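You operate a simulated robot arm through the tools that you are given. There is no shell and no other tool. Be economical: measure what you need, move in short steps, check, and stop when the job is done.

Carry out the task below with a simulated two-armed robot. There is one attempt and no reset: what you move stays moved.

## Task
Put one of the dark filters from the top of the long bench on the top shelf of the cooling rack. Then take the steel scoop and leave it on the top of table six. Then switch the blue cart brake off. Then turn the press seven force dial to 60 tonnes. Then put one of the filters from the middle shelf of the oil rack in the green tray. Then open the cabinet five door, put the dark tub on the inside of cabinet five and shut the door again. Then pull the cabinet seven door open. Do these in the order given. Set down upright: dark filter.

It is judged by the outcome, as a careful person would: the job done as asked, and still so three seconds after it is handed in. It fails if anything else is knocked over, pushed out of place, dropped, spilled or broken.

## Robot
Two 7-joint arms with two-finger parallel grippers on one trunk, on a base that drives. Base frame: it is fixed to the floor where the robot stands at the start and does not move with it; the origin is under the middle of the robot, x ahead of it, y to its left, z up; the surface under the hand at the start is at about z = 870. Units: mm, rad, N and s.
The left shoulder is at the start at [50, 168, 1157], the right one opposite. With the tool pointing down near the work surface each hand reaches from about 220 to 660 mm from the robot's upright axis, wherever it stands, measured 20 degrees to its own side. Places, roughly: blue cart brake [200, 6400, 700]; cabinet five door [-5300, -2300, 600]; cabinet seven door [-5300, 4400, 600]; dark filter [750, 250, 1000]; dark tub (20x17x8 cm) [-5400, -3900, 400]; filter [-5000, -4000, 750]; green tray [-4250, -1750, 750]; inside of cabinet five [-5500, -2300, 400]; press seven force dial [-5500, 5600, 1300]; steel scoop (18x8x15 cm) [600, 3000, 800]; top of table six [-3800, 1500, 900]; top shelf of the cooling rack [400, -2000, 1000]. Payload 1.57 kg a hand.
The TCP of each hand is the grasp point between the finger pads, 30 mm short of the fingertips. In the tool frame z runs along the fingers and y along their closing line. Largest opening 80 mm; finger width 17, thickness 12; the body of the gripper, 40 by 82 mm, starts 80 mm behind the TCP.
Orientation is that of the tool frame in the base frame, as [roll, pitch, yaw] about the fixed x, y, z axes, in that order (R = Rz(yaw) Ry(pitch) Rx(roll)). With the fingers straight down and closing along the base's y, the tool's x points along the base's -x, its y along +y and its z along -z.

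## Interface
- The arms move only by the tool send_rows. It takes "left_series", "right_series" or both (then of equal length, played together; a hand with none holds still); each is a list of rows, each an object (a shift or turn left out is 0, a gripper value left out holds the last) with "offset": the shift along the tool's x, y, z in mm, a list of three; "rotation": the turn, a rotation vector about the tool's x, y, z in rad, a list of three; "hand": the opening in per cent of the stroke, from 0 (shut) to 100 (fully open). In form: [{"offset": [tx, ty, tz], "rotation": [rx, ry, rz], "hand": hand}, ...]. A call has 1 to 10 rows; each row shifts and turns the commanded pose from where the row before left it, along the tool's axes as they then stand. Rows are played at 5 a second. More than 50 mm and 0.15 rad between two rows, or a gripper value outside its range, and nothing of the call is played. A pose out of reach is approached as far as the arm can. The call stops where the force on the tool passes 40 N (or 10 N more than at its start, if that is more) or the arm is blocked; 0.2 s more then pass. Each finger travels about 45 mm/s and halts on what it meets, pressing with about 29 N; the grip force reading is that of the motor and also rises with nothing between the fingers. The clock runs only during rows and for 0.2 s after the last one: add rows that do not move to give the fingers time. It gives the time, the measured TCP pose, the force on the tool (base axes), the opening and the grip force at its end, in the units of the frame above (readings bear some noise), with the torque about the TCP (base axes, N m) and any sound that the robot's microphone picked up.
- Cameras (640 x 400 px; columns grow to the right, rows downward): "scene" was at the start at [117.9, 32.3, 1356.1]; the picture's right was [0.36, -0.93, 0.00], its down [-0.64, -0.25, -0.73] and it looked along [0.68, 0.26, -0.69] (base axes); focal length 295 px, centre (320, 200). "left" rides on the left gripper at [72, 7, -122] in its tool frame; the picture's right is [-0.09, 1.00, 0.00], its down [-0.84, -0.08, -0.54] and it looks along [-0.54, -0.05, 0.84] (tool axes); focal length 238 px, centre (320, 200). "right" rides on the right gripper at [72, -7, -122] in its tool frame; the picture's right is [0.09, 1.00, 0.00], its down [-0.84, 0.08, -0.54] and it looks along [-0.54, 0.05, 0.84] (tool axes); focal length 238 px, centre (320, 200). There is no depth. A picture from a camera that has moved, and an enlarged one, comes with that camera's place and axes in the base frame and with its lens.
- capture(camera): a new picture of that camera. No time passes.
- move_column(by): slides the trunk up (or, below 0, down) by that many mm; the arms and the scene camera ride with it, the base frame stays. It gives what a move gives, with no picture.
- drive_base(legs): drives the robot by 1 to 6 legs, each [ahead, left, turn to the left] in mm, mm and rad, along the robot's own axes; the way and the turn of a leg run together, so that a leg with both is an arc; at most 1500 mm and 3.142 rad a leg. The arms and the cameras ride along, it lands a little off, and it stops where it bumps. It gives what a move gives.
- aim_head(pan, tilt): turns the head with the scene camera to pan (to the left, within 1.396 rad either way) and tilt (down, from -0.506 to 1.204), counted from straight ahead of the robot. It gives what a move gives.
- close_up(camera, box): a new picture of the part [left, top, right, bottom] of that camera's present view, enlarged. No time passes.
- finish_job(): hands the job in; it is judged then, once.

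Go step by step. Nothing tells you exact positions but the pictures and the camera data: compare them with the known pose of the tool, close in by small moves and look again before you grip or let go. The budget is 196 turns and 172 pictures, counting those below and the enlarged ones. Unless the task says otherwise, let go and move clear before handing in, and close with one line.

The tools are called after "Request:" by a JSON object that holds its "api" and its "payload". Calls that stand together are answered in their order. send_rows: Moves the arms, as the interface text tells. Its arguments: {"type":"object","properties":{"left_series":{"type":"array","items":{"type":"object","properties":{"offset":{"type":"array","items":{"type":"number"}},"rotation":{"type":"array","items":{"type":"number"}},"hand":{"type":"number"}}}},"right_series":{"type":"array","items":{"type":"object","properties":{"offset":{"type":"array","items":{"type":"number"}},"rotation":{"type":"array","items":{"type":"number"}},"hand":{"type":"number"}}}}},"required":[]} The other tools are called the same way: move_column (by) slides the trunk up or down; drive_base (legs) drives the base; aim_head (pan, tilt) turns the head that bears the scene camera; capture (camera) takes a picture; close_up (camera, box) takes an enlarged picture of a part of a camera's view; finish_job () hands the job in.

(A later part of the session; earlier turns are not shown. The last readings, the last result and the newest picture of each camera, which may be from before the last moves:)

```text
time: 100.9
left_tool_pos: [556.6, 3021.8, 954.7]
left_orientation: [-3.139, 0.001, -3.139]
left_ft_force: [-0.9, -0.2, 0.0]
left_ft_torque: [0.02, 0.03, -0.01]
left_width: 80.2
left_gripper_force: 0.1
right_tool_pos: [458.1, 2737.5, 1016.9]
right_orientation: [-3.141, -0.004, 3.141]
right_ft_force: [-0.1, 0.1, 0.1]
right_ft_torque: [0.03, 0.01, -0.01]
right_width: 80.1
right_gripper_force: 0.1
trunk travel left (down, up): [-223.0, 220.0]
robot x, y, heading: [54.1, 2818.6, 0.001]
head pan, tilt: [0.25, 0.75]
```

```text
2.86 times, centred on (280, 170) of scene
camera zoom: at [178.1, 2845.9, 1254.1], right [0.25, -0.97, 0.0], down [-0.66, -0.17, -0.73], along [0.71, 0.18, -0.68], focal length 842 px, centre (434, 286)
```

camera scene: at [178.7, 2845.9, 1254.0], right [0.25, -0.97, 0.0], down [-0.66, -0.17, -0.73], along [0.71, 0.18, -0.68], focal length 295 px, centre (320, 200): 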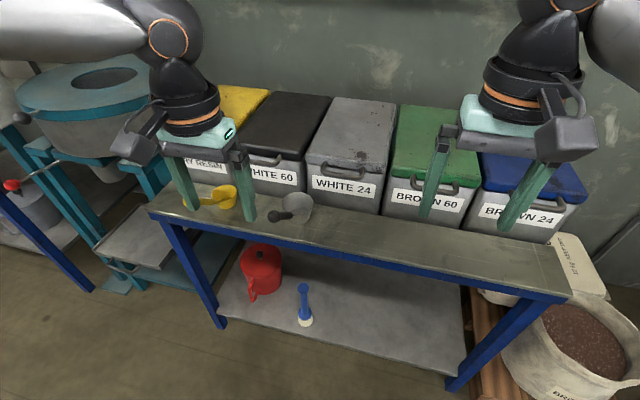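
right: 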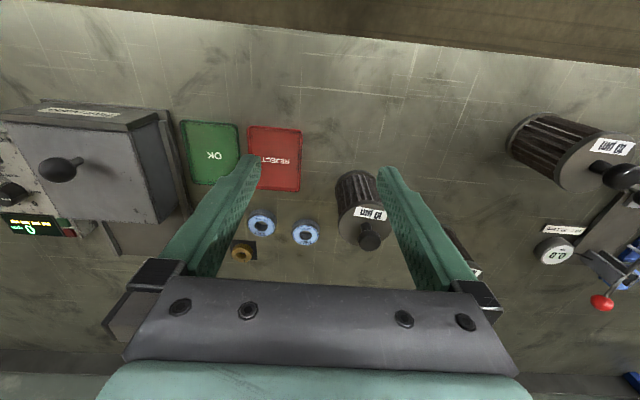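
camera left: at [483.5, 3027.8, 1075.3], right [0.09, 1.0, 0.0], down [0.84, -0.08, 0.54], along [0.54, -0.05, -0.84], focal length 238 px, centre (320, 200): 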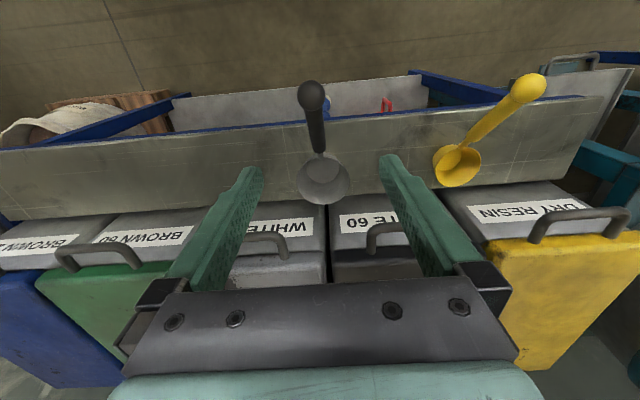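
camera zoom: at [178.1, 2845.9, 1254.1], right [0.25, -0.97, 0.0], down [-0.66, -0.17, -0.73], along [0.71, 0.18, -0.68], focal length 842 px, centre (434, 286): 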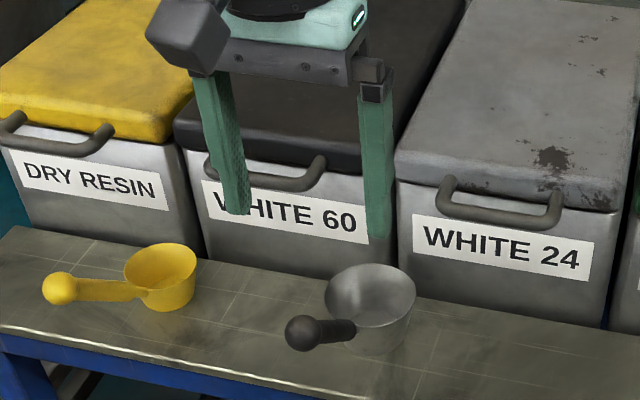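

The handle lies between the fingers in y. I'll adjust about 9 mm forward, go down to z≈838 and close.

Request:
{"api": "send_rows", "payload": {"left_series": [{"offset": [-7, -3, 40]}, {"offset": [0, 0, 40]}, {"offset": [0, 0, 35]}, {}]}}

Request:
{"api": "capture", "payload": {"camera": "left"}}

Request:
{"api": "close_up", "payload": {"camera": "scene", "box": [200, 120, 360, 240]}}

```text
time: 101.9
left_tool_pos: [550.8, 3027.4, 843.4]
left_orientation: [-3.139, 0.0, -3.139]
left_ft_force: [1.4, -0.5, -0.4]
left_ft_torque: [-0.02, -0.05, 0.0]
left_width: 80.0
left_gripper_force: 0.0
left hand out of reach, approached as far as the arm can: row 2, 3
right_tool_pos: [458.5, 2737.2, 1017.2]
right_orientation: [-3.141, -0.005, 3.14]
right_ft_force: [1.2, -0.6, -0.5]
right_ft_torque: [-0.02, 0.01, 0.0]
right_width: 79.8
right_gripper_force: 0.1
trunk travel left (down, up): [-223.0, 220.0]
robot x, y, heading: [51.3, 2822.2, 0.003]
head pan, tilt: [0.25, 0.75]
```

```text
138 pictures are left
camera left: at [477.7, 3033.4, 964.3], right [0.09, 1.0, 0.0], down [0.84, -0.07, 0.54], along [0.54, -0.05, -0.84], focal length 238 px, centre (320, 200)
```

left: 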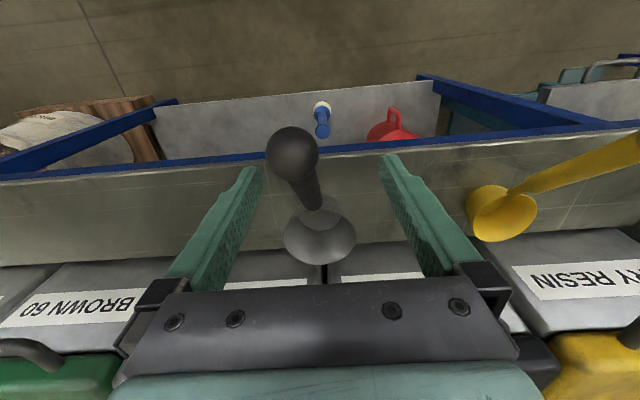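

```text
3.33 times, centred on (280, 180) of scene
camera zoom: at [178.2, 2845.9, 1254.1], right [0.25, -0.97, 0.0], down [-0.66, -0.17, -0.73], along [0.71, 0.18, -0.68], focal length 982 px, centre (453, 267)
```

zoom: 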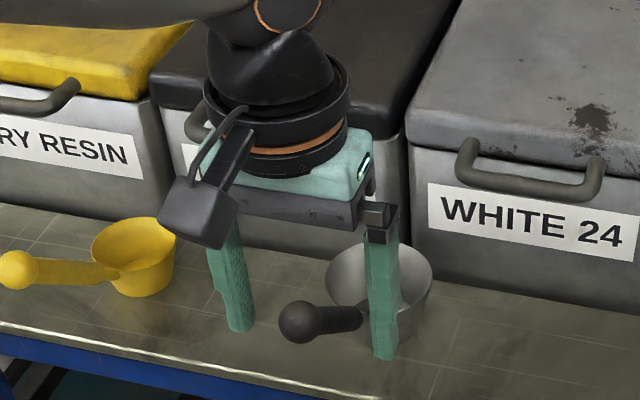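

The arm is at its reach limit again. I'll move the base slightly ahead and right to centre on the handle.

Request:
{"api": "drive_base", "payload": {"legs": [[20, -9, 0]]}}

Request:
{"api": "capture", "payload": {"camera": "left"}}

```text
time: 102.7
left_tool_pos: [571.3, 3018.7, 842.6]
left_orientation: [-3.141, 0.003, -3.14]
left_ft_force: [1.1, -0.4, 1.0]
left_ft_torque: [0.0, 0.01, 0.02]
left_width: 80.0
left_gripper_force: 0.0
right_tool_pos: [479.5, 2728.6, 1017.5]
right_orientation: [-3.139, -0.003, 3.141]
right_ft_force: [-0.1, 0.2, -1.1]
right_ft_torque: [0.02, 0.01, 0.01]
right_width: 79.6
right_gripper_force: 0.0
trunk travel left (down, up): [-223.0, 220.0]
robot x, y, heading: [73.4, 2814.2, 0.007]
head pan, tilt: [0.25, 0.75]
```

```text
136 pictures are left
camera left: at [497.9, 3024.4, 964.5], right [0.09, 1.0, 0.0], down [0.84, -0.07, 0.54], along [0.54, -0.05, -0.84], focal length 238 px, centre (320, 200)
```

left: 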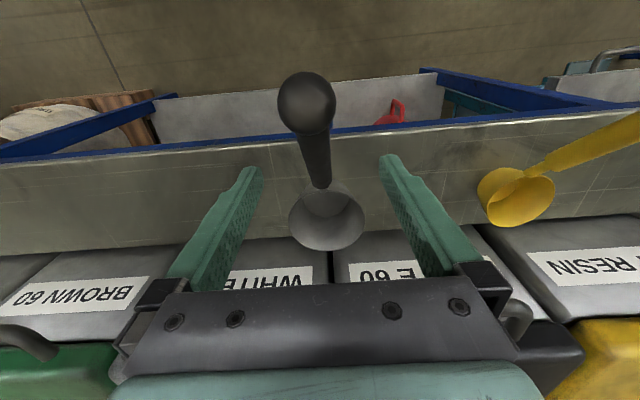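

The handle is centred between the pads just above the root. Closing the hand.

Request:
{"api": "send_rows", "payload": {"left_series": [{"hand": 0}, {"hand": 0}, {"hand": 0}, {"hand": 0}, {"hand": 0}, {"hand": 0}]}}

Request:
{"api": "capture", "payload": {"camera": "left"}}

Request:
{"api": "close_up", "payload": {"camera": "scene", "box": [200, 120, 360, 240]}}

```text
time: 104.1
left_tool_pos: [569.8, 3018.0, 842.8]
left_orientation: [-3.138, 0.002, -3.138]
left_ft_force: [-0.1, 0.0, 0.2]
left_ft_torque: [-0.02, 0.05, 0.0]
left_width: 16.0
left_gripper_force: 29.6
right_tool_pos: [479.9, 2728.0, 1015.8]
right_orientation: [-3.139, -0.002, -3.141]
right_ft_force: [-0.5, 0.4, -0.9]
right_ft_torque: [-0.04, 0.01, 0.01]
right_width: 79.9
right_gripper_force: 0.1
trunk travel left (down, up): [-223.0, 220.0]
robot x, y, heading: [78.5, 2815.5, -0.001]
head pan, tilt: [0.25, 0.75]
```

```text
135 pictures are left
camera left: at [497.5, 3024.5, 964.7], right [0.09, 1.0, 0.0], down [0.84, -0.07, 0.54], along [0.54, -0.05, -0.84], focal length 238 px, centre (320, 200)
```

left: 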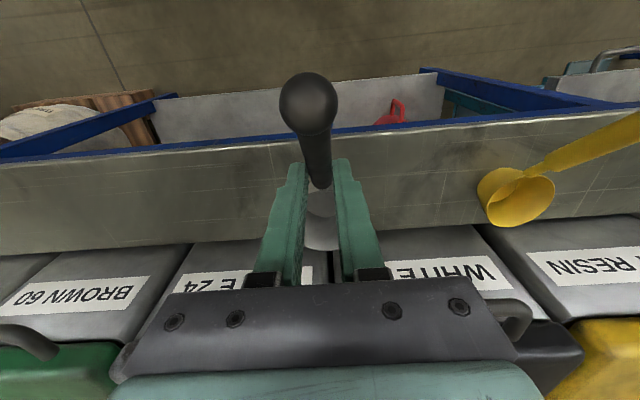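

```text
3.33 times, centred on (280, 180) of scene
camera zoom: at [198.0, 2836.9, 1254.1], right [0.25, -0.97, 0.0], down [-0.66, -0.17, -0.73], along [0.71, 0.18, -0.68], focal length 982 px, centre (453, 267)
```

zoom: 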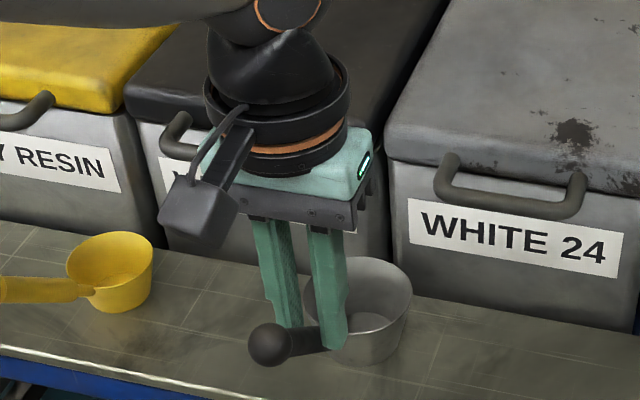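

The handle is gripped at 16 mm. I'll lift with the trunk and check that the scoop stays level.

Request:
{"api": "move_column", "payload": {"by": 60}}

Request:
{"api": "capture", "payload": {"camera": "left"}}

Request:
{"api": "close_up", "payload": {"camera": "scene", "box": [180, 120, 360, 260]}}

```text
time: 105.1
left_tool_pos: [571.2, 3019.5, 903.1]
left_orientation: [-3.14, 0.001, -3.138]
left_ft_force: [0.6, -0.3, -0.2]
left_ft_torque: [0.0, 0.1, 0.01]
left_width: 16.0
left_gripper_force: 28.7
right_tool_pos: [479.1, 2727.8, 1077.1]
right_orientation: [-3.139, -0.005, 3.14]
right_ft_force: [-0.5, -0.4, 0.7]
right_ft_torque: [0.03, 0.0, 0.02]
right_width: 80.2
right_gripper_force: 0.0
trunk travel left (down, up): [-283.0, 160.0]
robot x, y, heading: [78.1, 2810.0, 0.004]
head pan, tilt: [0.25, 0.75]
```

```text
133 pictures are left
camera left: at [497.8, 3024.6, 1024.5], right [0.09, 1.0, 0.0], down [0.84, -0.07, 0.54], along [0.54, -0.05, -0.84], focal length 238 px, centre (320, 200)
```

left: 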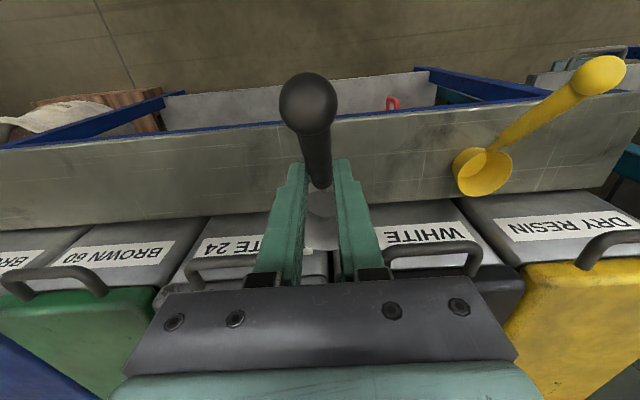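

```text
2.86 times, centred on (270, 190) of scene
camera zoom: at [198.4, 2836.9, 1314.0], right [0.25, -0.97, 0.0], down [-0.66, -0.17, -0.73], along [0.71, 0.18, -0.68], focal length 842 px, centre (463, 229)
```

zoom: 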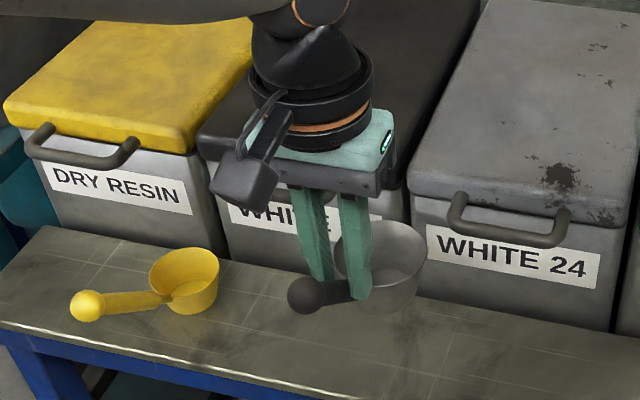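

The scoop lifted level and steady. I'll raise it further, back out to the aisle and turn around to look for table six.

Request:
{"api": "move_column", "payload": {"by": 110}}

Request:
{"api": "drive_base", "payload": {"legs": [[-700, 0, 0], [0, 0, 1.5], [0, 0, 1.5]]}}

Request:
{"api": "aim_head", "payload": {"pan": 0.0, "tilt": 0.2}}

Request:
{"api": "capture", "payload": {"camera": "scene"}}

```text
time: 106.5
left_tool_pos: [570.9, 3019.7, 1014.2]
left_orientation: [-3.14, 0.001, -3.141]
left_ft_force: [0.2, 0.8, -1.3]
left_ft_torque: [0.01, 0.07, 0.04]
left_width: 16.0
left_gripper_force: 29.5
right_tool_pos: [479.9, 2728.0, 1186.2]
right_orientation: [-3.14, -0.005, 3.141]
right_ft_force: [-1.0, -0.2, 0.8]
right_ft_torque: [-0.03, -0.01, 0.02]
right_width: 80.0
right_gripper_force: 0.0
trunk travel left (down, up): [-393.0, 50.0]
robot x, y, heading: [80.6, 2817.1, 0.001]
head pan, tilt: [0.25, 0.75]
```

```text
time: 117.8
left_tool_pos: [-1146.8, 2670.1, 1013.8]
left_orientation: [-3.141, 0.0, -0.12]
left_ft_force: [-0.1, 0.1, -2.4]
left_ft_torque: [0.0, -0.07, 0.01]
left_width: 16.2
left_gripper_force: 29.7
right_tool_pos: [-1022.1, 2945.7, 1186.5]
right_orientation: [-3.14, -0.004, -0.121]
right_ft_force: [-0.1, -0.1, 0.4]
right_ft_torque: [-0.02, 0.02, 0.02]
right_width: 80.0
right_gripper_force: 0.1
trunk travel left (down, up): [-393.0, 50.0]
robot x, y, heading: [-632.9, 2814.4, 3.02]
head pan, tilt: [0.25, 0.75]
```

```text
time: 118.8
left_tool_pos: [-1147.2, 2670.4, 1013.1]
left_orientation: [-3.14, 0.0, -0.118]
left_ft_force: [-0.3, 0.0, -2.0]
left_ft_torque: [-0.02, -0.08, -0.03]
left_width: 16.0
left_gripper_force: 28.9
right_tool_pos: [-1022.6, 2946.8, 1186.6]
right_orientation: [-3.14, -0.004, -0.12]
right_ft_force: [0.5, -0.1, 0.1]
right_ft_torque: [0.01, 0.0, 0.02]
right_width: 79.8
right_gripper_force: 0.0
trunk travel left (down, up): [-393.0, 50.0]
robot x, y, heading: [-631.2, 2810.8, 3.026]
head pan, tilt: [0.0, 0.201]
```

```text
131 pictures are left
camera scene: at [-764.5, 2831.3, 1473.6], right [0.12, 0.99, 0.0], down [0.2, -0.02, -0.98], along [-0.97, 0.12, -0.2], focal length 295 px, centre (320, 200)
```

scene: 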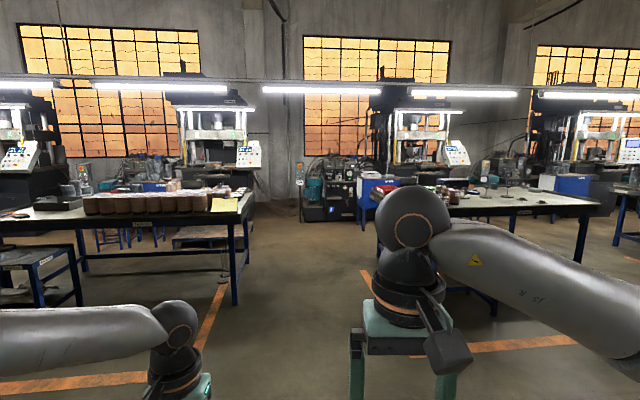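

Request:
{"api": "close_up", "payload": {"camera": "scene", "box": [0, 130, 280, 310]}}

Request:
{"api": "aim_head", "payload": {"pan": 0.6, "tilt": 0.2}}

Request:
{"api": "capture", "payload": {"camera": "scene"}}

```text
2.22 times, centred on (140, 220) of scene
camera zoom: at [-764.5, 2831.3, 1473.6], right [0.12, 0.99, 0.0], down [0.2, -0.02, -0.98], along [-0.97, 0.12, -0.2], focal length 655 px, centre (720, 156)
```

zoom: 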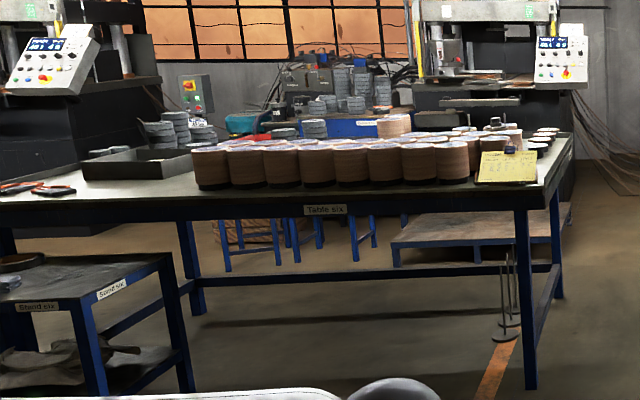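

```text
time: 119.8
left_tool_pos: [-1147.4, 2669.9, 1014.0]
left_orientation: [3.141, 0.001, -0.12]
left_ft_force: [-0.1, -0.4, -1.8]
left_ft_torque: [-0.03, -0.05, -0.02]
left_width: 16.3
left_gripper_force: 28.9
right_tool_pos: [-1021.6, 2946.3, 1186.0]
right_orientation: [-3.14, -0.003, -0.12]
right_ft_force: [0.0, -0.5, 0.0]
right_ft_torque: [-0.01, 0.02, -0.01]
right_width: 80.0
right_gripper_force: 0.1
trunk travel left (down, up): [-393.0, 50.0]
robot x, y, heading: [-630.4, 2812.9, 3.018]
head pan, tilt: [0.6, 0.201]
```

```text
129 pictures are left
camera scene: at [-754.5, 2777.2, 1473.7], right [-0.46, 0.89, 0.0], down [0.18, 0.09, -0.98], along [-0.87, -0.45, -0.2], focal length 295 px, centre (320, 200)
```

scene: 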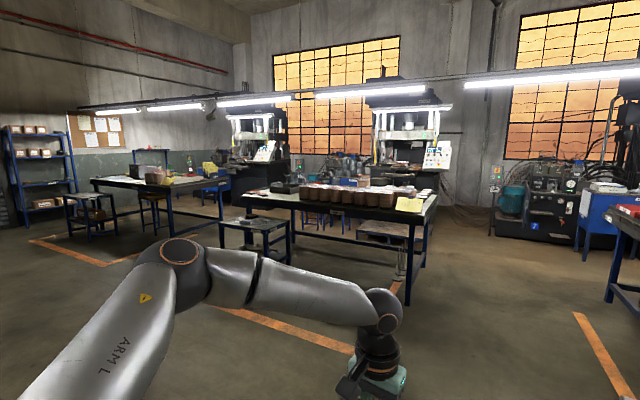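

Table six is labelled, with its near edge at x≈-3230 and right end at y≈2400. I'll drive closer, facing it, to find a free spot on the top.

Request:
{"api": "drive_base", "payload": {"legs": [[0, 0, 0.12], [1400, 0, 0], [0, 900, 0]]}}

Request:
{"api": "aim_head", "payload": {"pan": 0.0, "tilt": 0.4}}

Request:
{"api": "capture", "payload": {"camera": "scene"}}

```text
time: 135.2
left_tool_pos: [-2546.0, 1713.4, 1013.8]
left_orientation: [-3.14, 0.002, -0.009]
left_ft_force: [-0.3, -0.7, -0.7]
left_ft_torque: [-0.01, -0.09, -0.05]
left_width: 16.0
left_gripper_force: 29.0
right_tool_pos: [-2453.5, 2002.2, 1187.3]
right_orientation: [-3.138, -0.004, -0.008]
right_ft_force: [-1.0, 0.8, 0.2]
right_ft_torque: [-0.01, 0.0, 0.0]
right_width: 80.0
right_gripper_force: 0.0
trunk travel left (down, up): [-393.0, 50.0]
robot x, y, heading: [-2051.3, 1910.7, 3.132]
head pan, tilt: [0.6, 0.201]
```

```text
time: 136.2
left_tool_pos: [-2548.6, 1713.3, 1013.6]
left_orientation: [-3.139, 0.001, -0.008]
left_ft_force: [0.0, -0.3, -1.1]
left_ft_torque: [-0.02, -0.04, -0.01]
left_width: 16.1
left_gripper_force: 28.5
right_tool_pos: [-2453.2, 2003.2, 1187.3]
right_orientation: [-3.139, -0.005, -0.009]
right_ft_force: [0.1, -0.6, 0.8]
right_ft_torque: [0.0, -0.01, 0.02]
right_width: 80.1
right_gripper_force: 0.0
trunk travel left (down, up): [-393.0, 50.0]
robot x, y, heading: [-2052.3, 1911.0, 3.133]
head pan, tilt: [0.0, 0.4]
```

```text
128 pictures are left
camera scene: at [-2184.0, 1916.9, 1455.2], right [0.01, 1.0, 0.0], down [0.39, 0.0, -0.92], along [-0.92, 0.01, -0.39], focal length 295 px, centre (320, 200)
```

scene: 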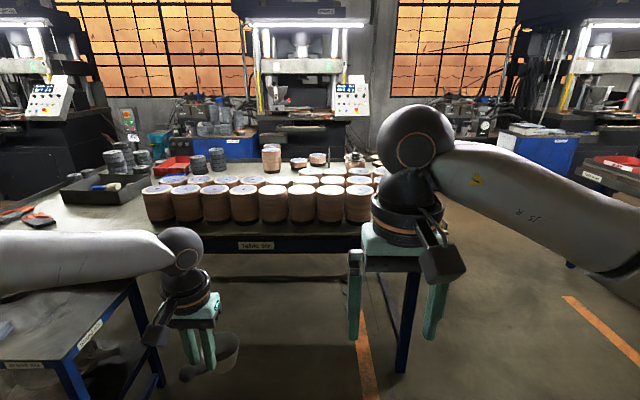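

The best free spot on table six is at the front left, near [-3330, 1030], next to the filter row and beside stand six. I'll move closer to check the clearance.

Request:
{"api": "drive_base", "payload": {"legs": [[350, 0, 0], [0, 300, 0], [0, 0, 0.4]]}}

Request:
{"api": "aim_head", "payload": {"pan": 0.2, "tilt": 0.6}}

Request:
{"api": "capture", "payload": {"camera": "scene"}}

```text
time: 142.5
left_tool_pos: [-2779.5, 1240.0, 1013.0]
left_orientation: [-3.141, 0.003, 0.398]
left_ft_force: [0.0, 0.0, -0.9]
left_ft_torque: [0.04, -0.06, -0.01]
left_width: 16.1
left_gripper_force: 29.0
right_tool_pos: [-2804.2, 1542.4, 1186.5]
right_orientation: [-3.14, -0.003, 0.396]
right_ft_force: [0.1, 0.1, 0.2]
right_ft_torque: [-0.01, 0.04, -0.02]
right_width: 80.0
right_gripper_force: 0.0
trunk travel left (down, up): [-393.0, 50.0]
robot x, y, heading: [-2400.8, 1615.4, -2.748]
head pan, tilt: [0.0, 0.4]
```

```text
time: 143.2
left_tool_pos: [-2778.7, 1239.4, 1012.7]
left_orientation: [-3.14, 0.0, 0.399]
left_ft_force: [-0.1, 0.3, -1.7]
left_ft_torque: [0.0, -0.05, -0.02]
left_width: 15.6
left_gripper_force: 29.3
right_tool_pos: [-2806.6, 1542.2, 1186.9]
right_orientation: [3.142, -0.004, 0.397]
right_ft_force: [-0.2, 0.2, -0.8]
right_ft_torque: [-0.01, -0.01, -0.02]
right_width: 80.3
right_gripper_force: 0.0
trunk travel left (down, up): [-393.0, 50.0]
robot x, y, heading: [-2401.7, 1614.8, -2.744]
head pan, tilt: [0.201, 0.6]
```

```text
127 pictures are left
camera scene: at [-2511.5, 1555.2, 1437.0], right [-0.56, 0.83, 0.0], down [0.47, 0.32, -0.83], along [-0.68, -0.46, -0.56], focal length 295 px, centre (320, 200)
```

scene: 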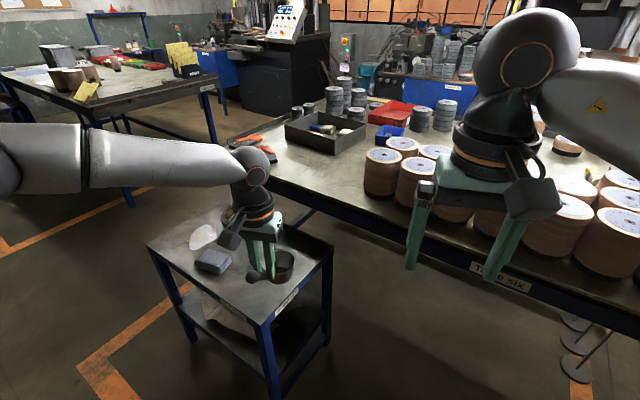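

The free patch sits between the gloves, the tray and the filter row. I'll drive in along my heading, keeping clear of stand six.

Request:
{"api": "drive_base", "payload": {"legs": [[430, -28, -0.045]]}}

Request:
{"api": "aim_head", "payload": {"pan": 0.35, "tilt": 0.8}}

Request:
{"api": "capture", "payload": {"camera": "scene"}}

Request:
{"api": "capture", "payload": {"camera": "left"}}

```text
time: 145.9
left_tool_pos: [-3206.3, 1127.5, 1012.6]
left_orientation: [-3.139, 0.001, 0.352]
left_ft_force: [-0.1, -0.2, -0.7]
left_ft_torque: [0.05, -0.09, -0.02]
left_width: 15.9
left_gripper_force: 28.8
right_tool_pos: [-3220.6, 1429.5, 1188.0]
right_orientation: [-3.141, -0.004, 0.349]
right_ft_force: [0.9, 0.4, 0.7]
right_ft_torque: [-0.01, -0.01, -0.03]
right_width: 80.0
right_gripper_force: 0.1
trunk travel left (down, up): [-393.0, 50.0]
robot x, y, heading: [-2810.2, 1487.7, -2.795]
head pan, tilt: [0.201, 0.6]
```

```text
time: 146.6
left_tool_pos: [-3204.8, 1126.8, 1012.4]
left_orientation: [-3.14, 0.002, 0.35]
left_ft_force: [0.3, -0.2, -0.8]
left_ft_torque: [-0.01, -0.02, -0.03]
left_width: 16.2
left_gripper_force: 29.0
right_tool_pos: [-3219.2, 1429.6, 1187.1]
right_orientation: [-3.14, -0.003, 0.35]
right_ft_force: [-0.7, -0.4, -1.1]
right_ft_torque: [0.03, 0.0, 0.0]
right_width: 80.0
right_gripper_force: 0.1
trunk travel left (down, up): [-393.0, 50.0]
robot x, y, heading: [-2810.6, 1488.1, -2.79]
head pan, tilt: [0.351, 0.799]
```

```text
126 pictures are left
camera scene: at [-2909.9, 1424.0, 1420.1], right [-0.65, 0.76, 0.0], down [0.55, 0.46, -0.7], along [-0.53, -0.45, -0.72], focal length 295 px, centre (320, 200)
```

scene: 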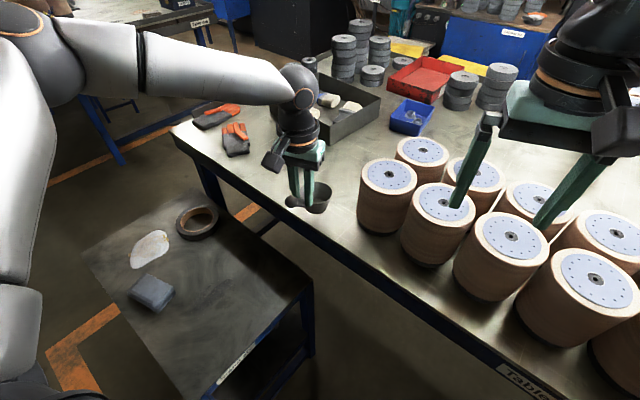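

```text
125 pictures are left
camera left: at [-3135.5, 1144.7, 1134.6], right [0.26, -0.97, 0.0], down [-0.81, -0.22, 0.54], along [-0.53, -0.14, -0.84], focal length 238 px, centre (320, 200)
```

left: 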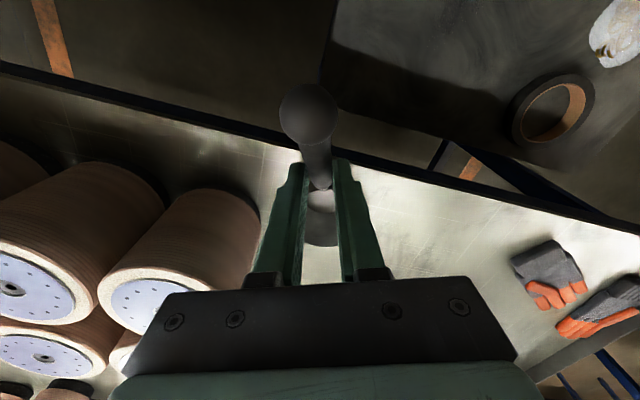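

Request:
{"api": "send_rows", "payload": {"left_series": [{"offset": [-35, 0, 0]}, {"offset": [-35, 0, 0]}, {}]}}

Request:
{"api": "capture", "payload": {"camera": "scene"}}

Request:
{"api": "capture", "payload": {"camera": "left"}}

```text
time: 147.4
left_tool_pos: [-3221.3, 1089.0, 1029.1]
left_orientation: [-3.139, 0.003, 0.351]
left_ft_force: [0.1, 0.4, -0.8]
left_ft_torque: [0.02, -0.06, 0.01]
left_width: 16.1
left_gripper_force: 29.4
left hand out of reach, approached as far as the arm can: row 1, 2
right_tool_pos: [-3219.5, 1429.4, 1186.8]
right_orientation: [-3.139, -0.002, 0.35]
right_ft_force: [0.4, 0.0, -0.2]
right_ft_torque: [0.02, 0.01, -0.02]
right_width: 80.0
right_gripper_force: 0.0
trunk travel left (down, up): [-393.0, 50.0]
robot x, y, heading: [-2811.2, 1489.4, -2.788]
head pan, tilt: [0.351, 0.799]
```

```text
124 pictures are left
camera scene: at [-2910.0, 1424.0, 1420.1], right [-0.65, 0.76, 0.0], down [0.55, 0.46, -0.7], along [-0.53, -0.45, -0.72], focal length 295 px, centre (320, 200)
```

scene: 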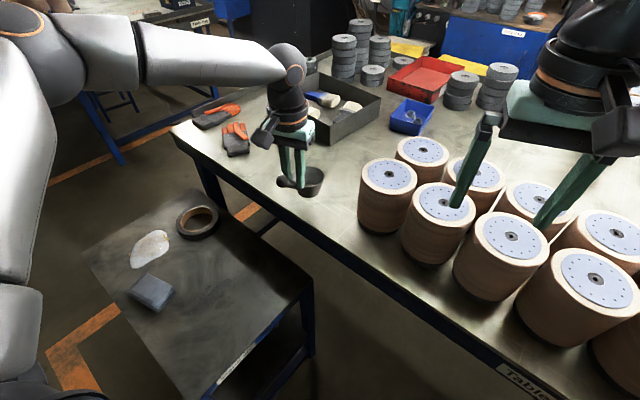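

```text
123 pictures are left
camera left: at [-3151.8, 1106.9, 1150.2], right [0.26, -0.97, 0.0], down [-0.81, -0.22, 0.54], along [-0.53, -0.14, -0.84], focal length 238 px, centre (320, 200)
```

left: 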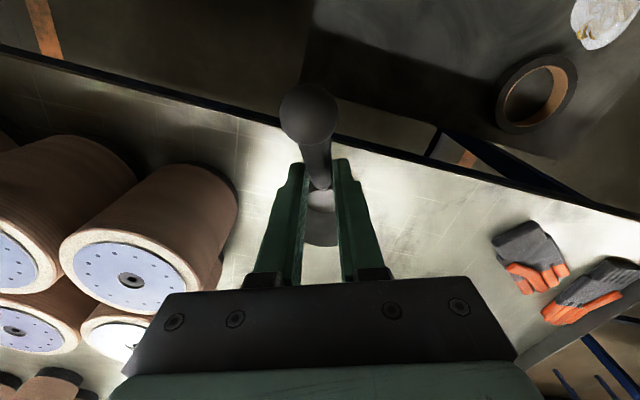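

From the wrist camera the table edge is at x≈-3255, so the cup must go about 80 mm further in. I'll inch the base forward.

Request:
{"api": "drive_base", "payload": {"legs": [[85, 0, 0]]}}

Request:
{"api": "capture", "payload": {"camera": "scene"}}

Request:
{"api": "capture", "payload": {"camera": "left"}}

```text
time: 148.5
left_tool_pos: [-3299.7, 1058.5, 1028.0]
left_orientation: [-3.137, 0.002, 0.352]
left_ft_force: [-0.2, -0.3, 0.0]
left_ft_torque: [0.01, -0.1, 0.02]
left_width: 16.0
left_gripper_force: 28.8
right_tool_pos: [-3298.2, 1402.2, 1186.9]
right_orientation: [-3.14, -0.004, 0.351]
right_ft_force: [-0.9, 0.6, -1.4]
right_ft_torque: [-0.01, -0.05, -0.04]
right_width: 79.7
right_gripper_force: 0.0
trunk travel left (down, up): [-393.0, 50.0]
robot x, y, heading: [-2890.7, 1460.5, -2.786]
head pan, tilt: [0.351, 0.799]
```

```text
122 pictures are left
camera scene: at [-2989.3, 1394.5, 1420.0], right [-0.65, 0.76, 0.0], down [0.55, 0.46, -0.7], along [-0.53, -0.45, -0.72], focal length 295 px, centre (320, 200)
```

scene: 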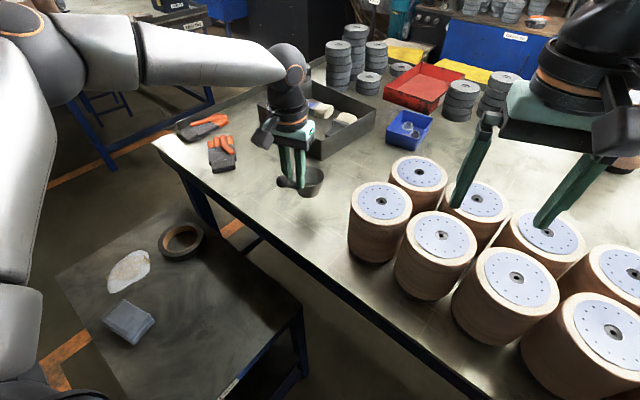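

```text
121 pictures are left
camera left: at [-3230.4, 1077.4, 1149.7], right [0.26, -0.97, 0.0], down [-0.81, -0.22, 0.54], along [-0.53, -0.14, -0.84], focal length 238 px, centre (320, 200)
```

left: 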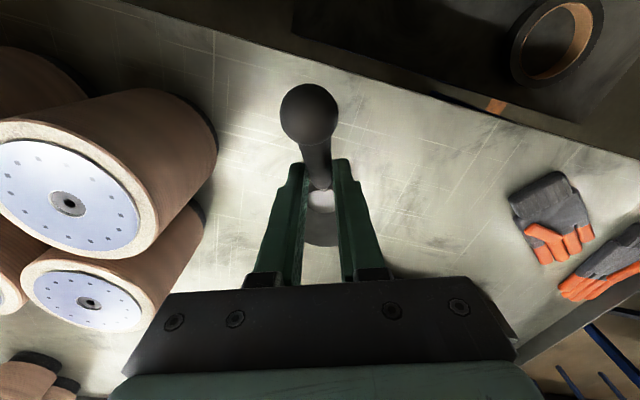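

The spot is clear. I'll lower with the trunk until the cup touches.

Request:
{"api": "move_column", "payload": {"by": -50}}

Request:
{"api": "move_column", "payload": {"by": -10}}

Request:
{"api": "close_up", "payload": {"camera": "scene", "box": [220, 60, 400, 220]}}

```text
time: 149.4
left_tool_pos: [-3298.3, 1058.2, 978.7]
left_orientation: [-3.137, 0.003, 0.354]
left_ft_force: [0.0, -0.4, -0.4]
left_ft_torque: [0.01, -0.05, -0.02]
left_width: 16.0
left_gripper_force: 28.8
right_tool_pos: [-3297.2, 1399.4, 1137.0]
right_orientation: [-3.139, -0.001, 0.35]
right_ft_force: [0.7, -0.6, 0.0]
right_ft_torque: [-0.02, 0.03, -0.02]
right_width: 80.1
right_gripper_force: 0.1
trunk travel left (down, up): [-343.0, 100.0]
robot x, y, heading: [-2889.3, 1460.4, -2.786]
head pan, tilt: [0.351, 0.799]
```

```text
time: 150.0
left_tool_pos: [-3300.8, 1059.6, 971.5]
left_orientation: [-3.139, 0.006, 0.35]
left_ft_force: [2.6, 1.2, 10.5]
left_ft_torque: [-0.3, 0.73, -0.02]
left_width: 16.2
left_gripper_force: 28.8
right_tool_pos: [-3295.9, 1402.0, 1126.5]
right_orientation: [-3.14, -0.003, 0.351]
right_ft_force: [0.3, 1.0, -0.2]
right_ft_torque: [-0.01, 0.03, 0.0]
right_width: 80.3
right_gripper_force: 0.1
trunk travel left (down, up): [-333.0, 110.0]
robot x, y, heading: [-2890.7, 1458.6, -2.79]
head pan, tilt: [0.351, 0.799]
```

```text
2.50 times, centred on (310, 140) of scene
camera zoom: at [-2987.1, 1395.8, 1360.4], right [-0.65, 0.76, 0.0], down [0.55, 0.46, -0.7], along [-0.53, -0.45, -0.72], focal length 737 px, centre (345, 350)
```

zoom: 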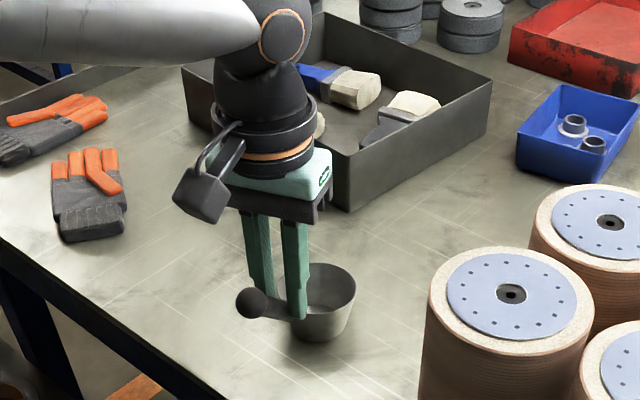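

It has made contact with the table. I'll open the hand and raise clear.

Request:
{"api": "send_rows", "payload": {"left_series": [{"hand": 60}, {"hand": 60}, {"hand": 60}, {"hand": 100}, {"hand": 100}]}}

Request:
{"api": "move_column", "payload": {"by": 110}}

Request:
{"api": "close_up", "payload": {"camera": "scene", "box": [220, 60, 400, 260]}}

```text
time: 151.2
left_tool_pos: [-3299.3, 1060.1, 968.1]
left_orientation: [-3.137, 0.004, 0.352]
left_ft_force: [0.5, 0.4, 0.5]
left_ft_torque: [0.02, 0.01, -0.01]
left_width: 80.0
left_gripper_force: 0.1
right_tool_pos: [-3296.6, 1400.9, 1127.3]
right_orientation: [-3.14, -0.002, 0.352]
right_ft_force: [-0.5, -0.3, 0.1]
right_ft_torque: [0.0, 0.04, -0.02]
right_width: 80.1
right_gripper_force: 0.0
trunk travel left (down, up): [-333.0, 110.0]
robot x, y, heading: [-2890.2, 1458.3, -2.793]
head pan, tilt: [0.351, 0.799]
```

```text
time: 152.6
left_tool_pos: [-3298.2, 1059.7, 1079.3]
left_orientation: [-3.14, 0.003, 0.351]
left_ft_force: [0.2, 0.1, 0.0]
left_ft_torque: [0.01, 0.03, 0.05]
left_width: 79.9
left_gripper_force: 0.1
right_tool_pos: [-3297.4, 1400.4, 1236.3]
right_orientation: [-3.14, -0.004, 0.352]
right_ft_force: [-0.5, 0.0, -0.5]
right_ft_torque: [0.0, 0.03, 0.0]
right_width: 79.8
right_gripper_force: 0.0
trunk travel left (down, up): [-443.0, 0.0]
robot x, y, heading: [-2887.1, 1459.3, -2.787]
head pan, tilt: [0.351, 0.799]
```

```text
2.00 times, centred on (310, 160) of scene
camera zoom: at [-2988.5, 1394.9, 1470.0], right [-0.65, 0.76, 0.0], down [0.55, 0.46, -0.7], along [-0.53, -0.45, -0.72], focal length 589 px, centre (340, 280)
```

zoom: 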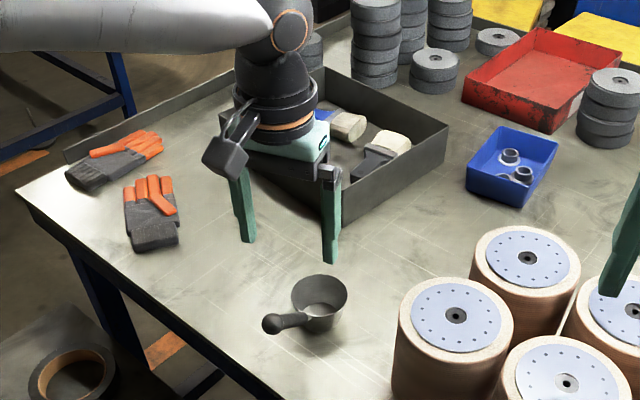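

The scoop stands on table six. I'll back out, retract the left hand, and head for the blue cart.

Request:
{"api": "drive_base", "payload": {"legs": [[-1100, 0, 0], [0, 0, 2.79], [1000, 0, 0]]}}

Request:
{"api": "send_rows", "payload": {"left_series": [{"offset": [45, 0, -30]}, {"offset": [45, 0, -30]}, {"offset": [45, 0, -30]}, {}]}}

Request:
{"api": "aim_head", "payload": {"pan": 1.3, "tilt": 0.25}}

Request:
{"api": "capture", "payload": {"camera": "scene"}}

```text
time: 169.4
left_tool_pos: [-356.9, 2075.7, 1078.5]
left_orientation: [-3.135, 0.004, -3.127]
left_ft_force: [-0.3, -0.4, -0.2]
left_ft_torque: [0.02, -0.02, 0.02]
left_width: 80.1
left_gripper_force: 0.1
right_tool_pos: [-471.3, 1754.6, 1236.8]
right_orientation: [-3.14, -0.003, -3.129]
right_ft_force: [1.9, 0.5, 0.1]
right_ft_torque: [0.01, 0.0, -0.03]
right_width: 80.3
right_gripper_force: 0.0
trunk travel left (down, up): [-443.0, 0.0]
robot x, y, heading: [-878.1, 1837.4, 0.015]
head pan, tilt: [0.351, 0.799]
```

```text
refused: row 1 steps farther than a row can; nothing moved
```

```text
time: 170.7
left_tool_pos: [-356.1, 2074.8, 1078.9]
left_orientation: [-3.138, 0.004, -3.129]
left_ft_force: [0.3, 0.2, 0.2]
left_ft_torque: [-0.01, 0.01, 0.03]
left_width: 79.8
left_gripper_force: 0.0
right_tool_pos: [-471.8, 1755.3, 1237.4]
right_orientation: [-3.141, -0.001, -3.128]
right_ft_force: [-0.4, 0.8, -0.1]
right_ft_torque: [0.01, 0.02, -0.02]
right_width: 80.1
right_gripper_force: 0.0
trunk travel left (down, up): [-443.0, 0.0]
robot x, y, heading: [-876.0, 1834.1, 0.01]
head pan, tilt: [1.3, 0.25]
```

```text
118 pictures are left
camera scene: at [-810.7, 1928.8, 1519.1], right [0.97, -0.25, 0.0], down [-0.06, -0.24, -0.97], along [0.25, 0.94, -0.25], focal length 295 px, centre (320, 200)
```

scene: 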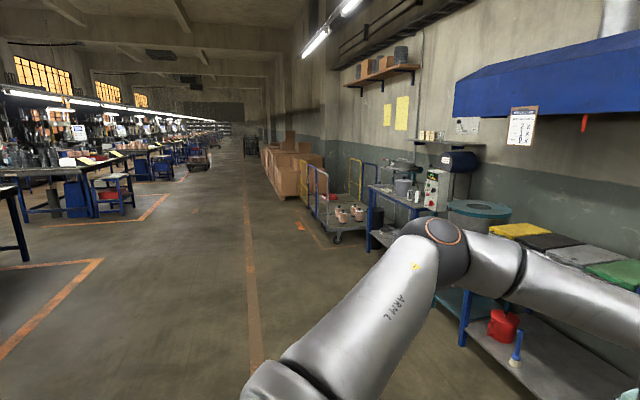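

Request:
{"api": "close_up", "payload": {"camera": "scene", "box": [250, 120, 450, 260]}}

Request:
{"api": "send_rows", "payload": {"left_series": [{"offset": [40, 0, -25]}, {"offset": [40, 0, -25]}, {"offset": [40, 0, -25]}, {}]}}

```text
2.86 times, centred on (350, 190) of scene
camera zoom: at [-810.7, 1928.8, 1519.1], right [0.97, -0.25, 0.0], down [-0.06, -0.24, -0.97], along [0.25, 0.94, -0.25], focal length 842 px, centre (234, 229)
```

zoom: 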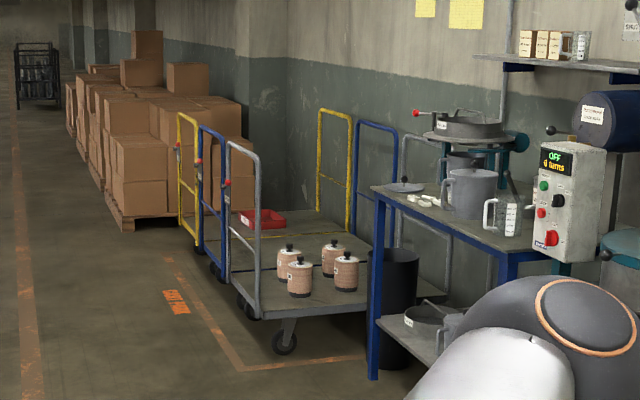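

```text
time: 171.7
left_tool_pos: [-477.2, 2076.4, 1153.5]
left_orientation: [-3.138, 0.002, -3.128]
left_ft_force: [0.1, 0.5, -1.0]
left_ft_torque: [0.0, 0.0, -0.01]
left_width: 80.0
left_gripper_force: 0.0
right_tool_pos: [-471.0, 1755.1, 1237.0]
right_orientation: [-3.14, -0.002, -3.132]
right_ft_force: [0.8, -0.1, 1.5]
right_ft_torque: [0.01, 0.04, 0.01]
right_width: 80.0
right_gripper_force: 0.1
trunk travel left (down, up): [-443.0, 0.0]
robot x, y, heading: [-876.7, 1838.9, 0.012]
head pan, tilt: [1.3, 0.25]
```

Three carts (grey, blue, yellow) stand in a row with handle frames facing the aisle and red-knobbed brakes. I'll drive up opposite the blue one.

Request:
{"api": "drive_base", "payload": {"legs": [[0, 1500, 0], [0, 1500, 0], [0, 1400, 0]]}}

Request:
{"api": "aim_head", "payload": {"pan": 0.1, "tilt": 0.5}}

Request:
{"api": "capture", "payload": {"camera": "scene"}}

```text
time: 210.3
left_tool_pos: [-439.7, 6503.9, 1153.8]
left_orientation: [-3.138, 0.004, 3.114]
left_ft_force: [-0.8, -0.5, 0.0]
left_ft_torque: [0.0, -0.01, -0.02]
left_width: 80.0
left_gripper_force: 0.0
right_tool_pos: [-447.2, 6183.4, 1236.1]
right_orientation: [-3.138, -0.003, 3.111]
right_ft_force: [0.0, 1.2, 0.8]
right_ft_torque: [-0.04, -0.02, 0.01]
right_width: 80.1
right_gripper_force: 0.0
trunk travel left (down, up): [-443.0, 0.0]
robot x, y, heading: [-846.5, 6277.6, -0.022]
head pan, tilt: [1.3, 0.25]
```

```text
time: 211.7
left_tool_pos: [-439.6, 6504.7, 1152.3]
left_orientation: [-3.137, 0.005, 3.113]
left_ft_force: [0.3, -0.1, -0.2]
left_ft_torque: [0.01, 0.02, -0.01]
left_width: 80.5
left_gripper_force: 0.1
right_tool_pos: [-448.9, 6182.8, 1237.6]
right_orientation: [-3.14, -0.001, 3.112]
right_ft_force: [0.2, -0.3, 0.6]
right_ft_torque: [0.02, -0.03, 0.05]
right_width: 79.8
right_gripper_force: 0.1
trunk travel left (down, up): [-443.0, 0.0]
robot x, y, heading: [-848.8, 6279.4, -0.029]
head pan, tilt: [0.099, 0.499]
```

```text
116 pictures are left
camera scene: at [-716.1, 6288.2, 1496.1], right [0.07, -1.0, 0.0], down [-0.48, -0.03, -0.88], along [0.88, 0.06, -0.48], focal length 295 px, centre (320, 200)
```

scene: 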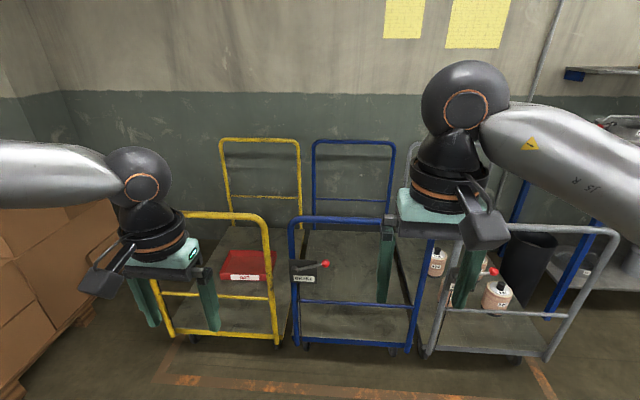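

Request:
{"api": "close_up", "payload": {"camera": "scene", "box": [260, 200, 440, 320]}}

Request:
{"api": "close_up", "payload": {"camera": "scene", "box": [280, 245, 350, 290]}}

```text
3.33 times, centred on (350, 260) of scene
camera zoom: at [-716.1, 6288.2, 1496.1], right [0.07, -1.0, 0.0], down [-0.48, -0.03, -0.88], along [0.88, 0.06, -0.48], focal length 982 px, centre (220, 0)
```

zoom: 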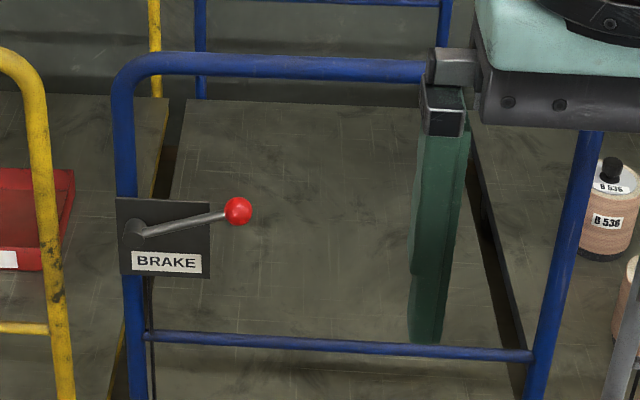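

```text
8.89 times, centred on (315, 268) of scene
camera zoom: at [-716.1, 6288.2, 1496.1], right [0.07, -1.0, 0.0], down [-0.48, -0.03, -0.88], along [0.88, 0.06, -0.48], focal length 2620 px, centre (364, -400)
```

zoom: 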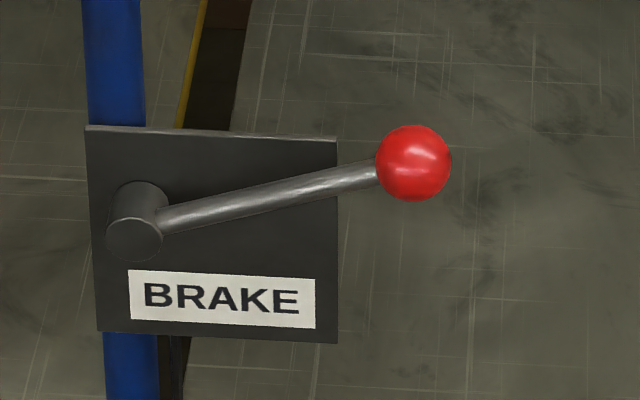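

Request:
{"api": "close_up", "payload": {"camera": "scene", "box": [430, 230, 570, 330]}}

Request:
{"api": "close_up", "payload": {"camera": "scene", "box": [140, 205, 300, 355]}}

```text
4.00 times, centred on (500, 280) of scene
camera zoom: at [-716.1, 6288.2, 1496.1], right [0.07, -1.0, 0.0], down [-0.48, -0.03, -0.88], along [0.88, 0.06, -0.48], focal length 1179 px, centre (-400, -120)
```

zoom: 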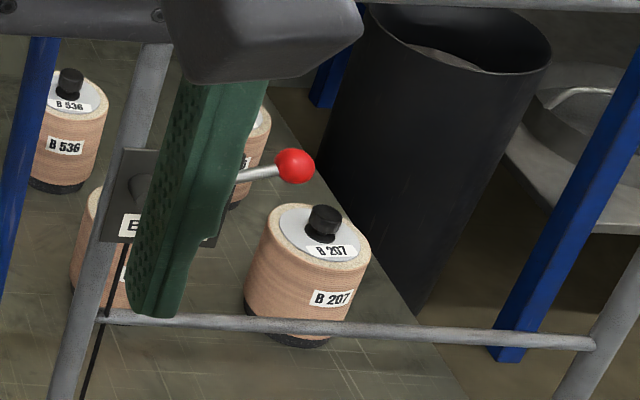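

```text
2.67 times, centred on (220, 280) of scene
camera zoom: at [-716.1, 6288.2, 1496.1], right [0.07, -1.0, 0.0], down [-0.48, -0.03, -0.88], along [0.88, 0.06, -0.48], focal length 786 px, centre (587, -13)
```

zoom: 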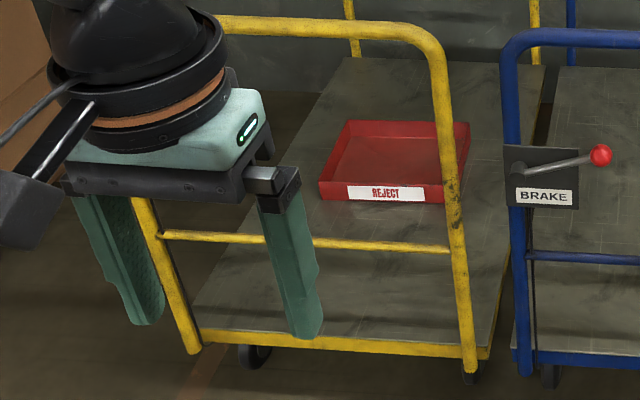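

The brake lever pivots on a plate on the blue frame's left post and is now about horizontal, with the ball to the right. I'll go closer and look at the neighbours' levers for comparison.

Request:
{"api": "drive_base", "payload": {"legs": [[350, -60, 0.025]]}}

Request:
{"api": "move_column", "payload": {"by": -250}}

Request:
{"api": "aim_head", "payload": {"pan": 0.35, "tilt": 0.6}}

Request:
{"api": "capture", "payload": {"camera": "scene"}}

```text
time: 214.0
left_tool_pos: [-99.0, 6448.1, 1153.0]
left_orientation: [-3.138, 0.004, 3.139]
left_ft_force: [0.3, 0.8, 0.3]
left_ft_torque: [-0.01, 0.02, 0.03]
left_width: 80.1
left_gripper_force: 0.1
right_tool_pos: [-97.9, 6128.6, 1237.5]
right_orientation: [-3.14, -0.004, 3.138]
right_ft_force: [-0.1, -0.6, -0.3]
right_ft_torque: [0.02, -0.01, 0.03]
right_width: 79.8
right_gripper_force: 0.1
trunk travel left (down, up): [-443.0, 0.0]
robot x, y, heading: [-501.0, 6211.2, -0.001]
head pan, tilt: [0.099, 0.499]
```

```text
time: 216.6
left_tool_pos: [-98.8, 6448.3, 903.0]
left_orientation: [-3.138, 0.003, 3.139]
left_ft_force: [0.0, -0.4, -0.2]
left_ft_torque: [0.0, -0.01, -0.01]
left_width: 79.9
left_gripper_force: 0.1
right_tool_pos: [-99.3, 6126.8, 986.5]
right_orientation: [-3.138, -0.003, 3.138]
right_ft_force: [-0.5, -0.8, 0.5]
right_ft_torque: [-0.03, 0.02, 0.01]
right_width: 79.9
right_gripper_force: 0.0
trunk travel left (down, up): [-193.0, 250.0]
robot x, y, heading: [-497.8, 6211.8, -0.001]
head pan, tilt: [0.099, 0.499]
```

```text
time: 217.3
left_tool_pos: [-99.7, 6449.2, 903.5]
left_orientation: [-3.138, 0.003, 3.141]
left_ft_force: [-0.1, -0.4, -0.4]
left_ft_torque: [-0.01, 0.01, -0.03]
left_width: 79.9
left_gripper_force: 0.0
right_tool_pos: [-100.3, 6127.5, 986.5]
right_orientation: [-3.141, -0.001, 3.137]
right_ft_force: [0.3, -0.4, 0.4]
right_ft_torque: [0.0, 0.0, -0.01]
right_width: 79.7
right_gripper_force: 0.0
trunk travel left (down, up): [-193.0, 250.0]
robot x, y, heading: [-498.9, 6214.1, -0.001]
head pan, tilt: [0.351, 0.6]
```

```text
111 pictures are left
camera scene: at [-377.0, 6246.9, 1237.0], right [0.34, -0.94, 0.0], down [-0.53, -0.19, -0.83], along [0.78, 0.28, -0.56], focal length 295 px, centre (320, 200)
```

scene: 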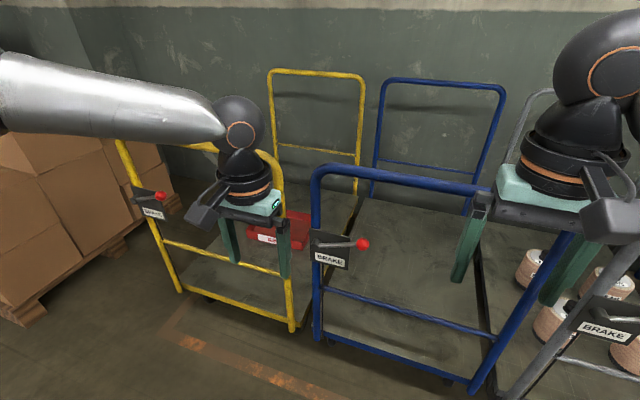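

Request:
{"api": "close_up", "payload": {"camera": "scene", "box": [290, 210, 400, 350]}}

Request:
{"api": "close_up", "payload": {"camera": "scene", "box": [110, 170, 200, 230]}}

```text
2.86 times, centred on (345, 280) of scene
camera zoom: at [-377.0, 6246.9, 1237.0], right [0.34, -0.94, 0.0], down [-0.53, -0.19, -0.83], along [0.78, 0.28, -0.56], focal length 842 px, centre (249, -29)
```

zoom: 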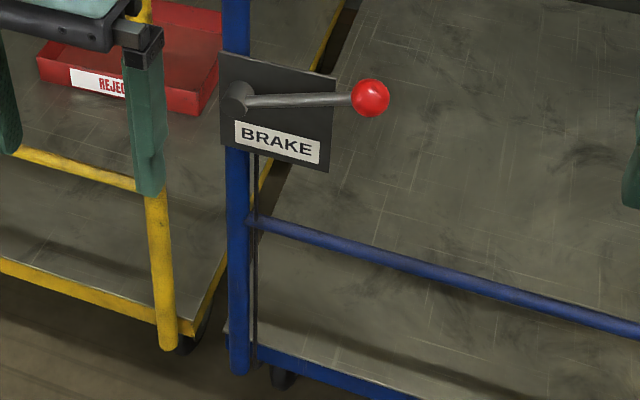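

```text
6.67 times, centred on (155, 200) of scene
camera zoom: at [-377.0, 6246.9, 1237.0], right [0.34, -0.94, 0.0], down [-0.53, -0.19, -0.83], along [0.78, 0.28, -0.56], focal length 1965 px, centre (1420, 200)
```

zoom: 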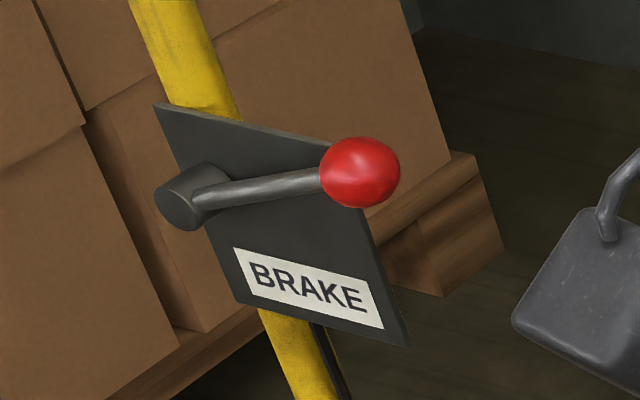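

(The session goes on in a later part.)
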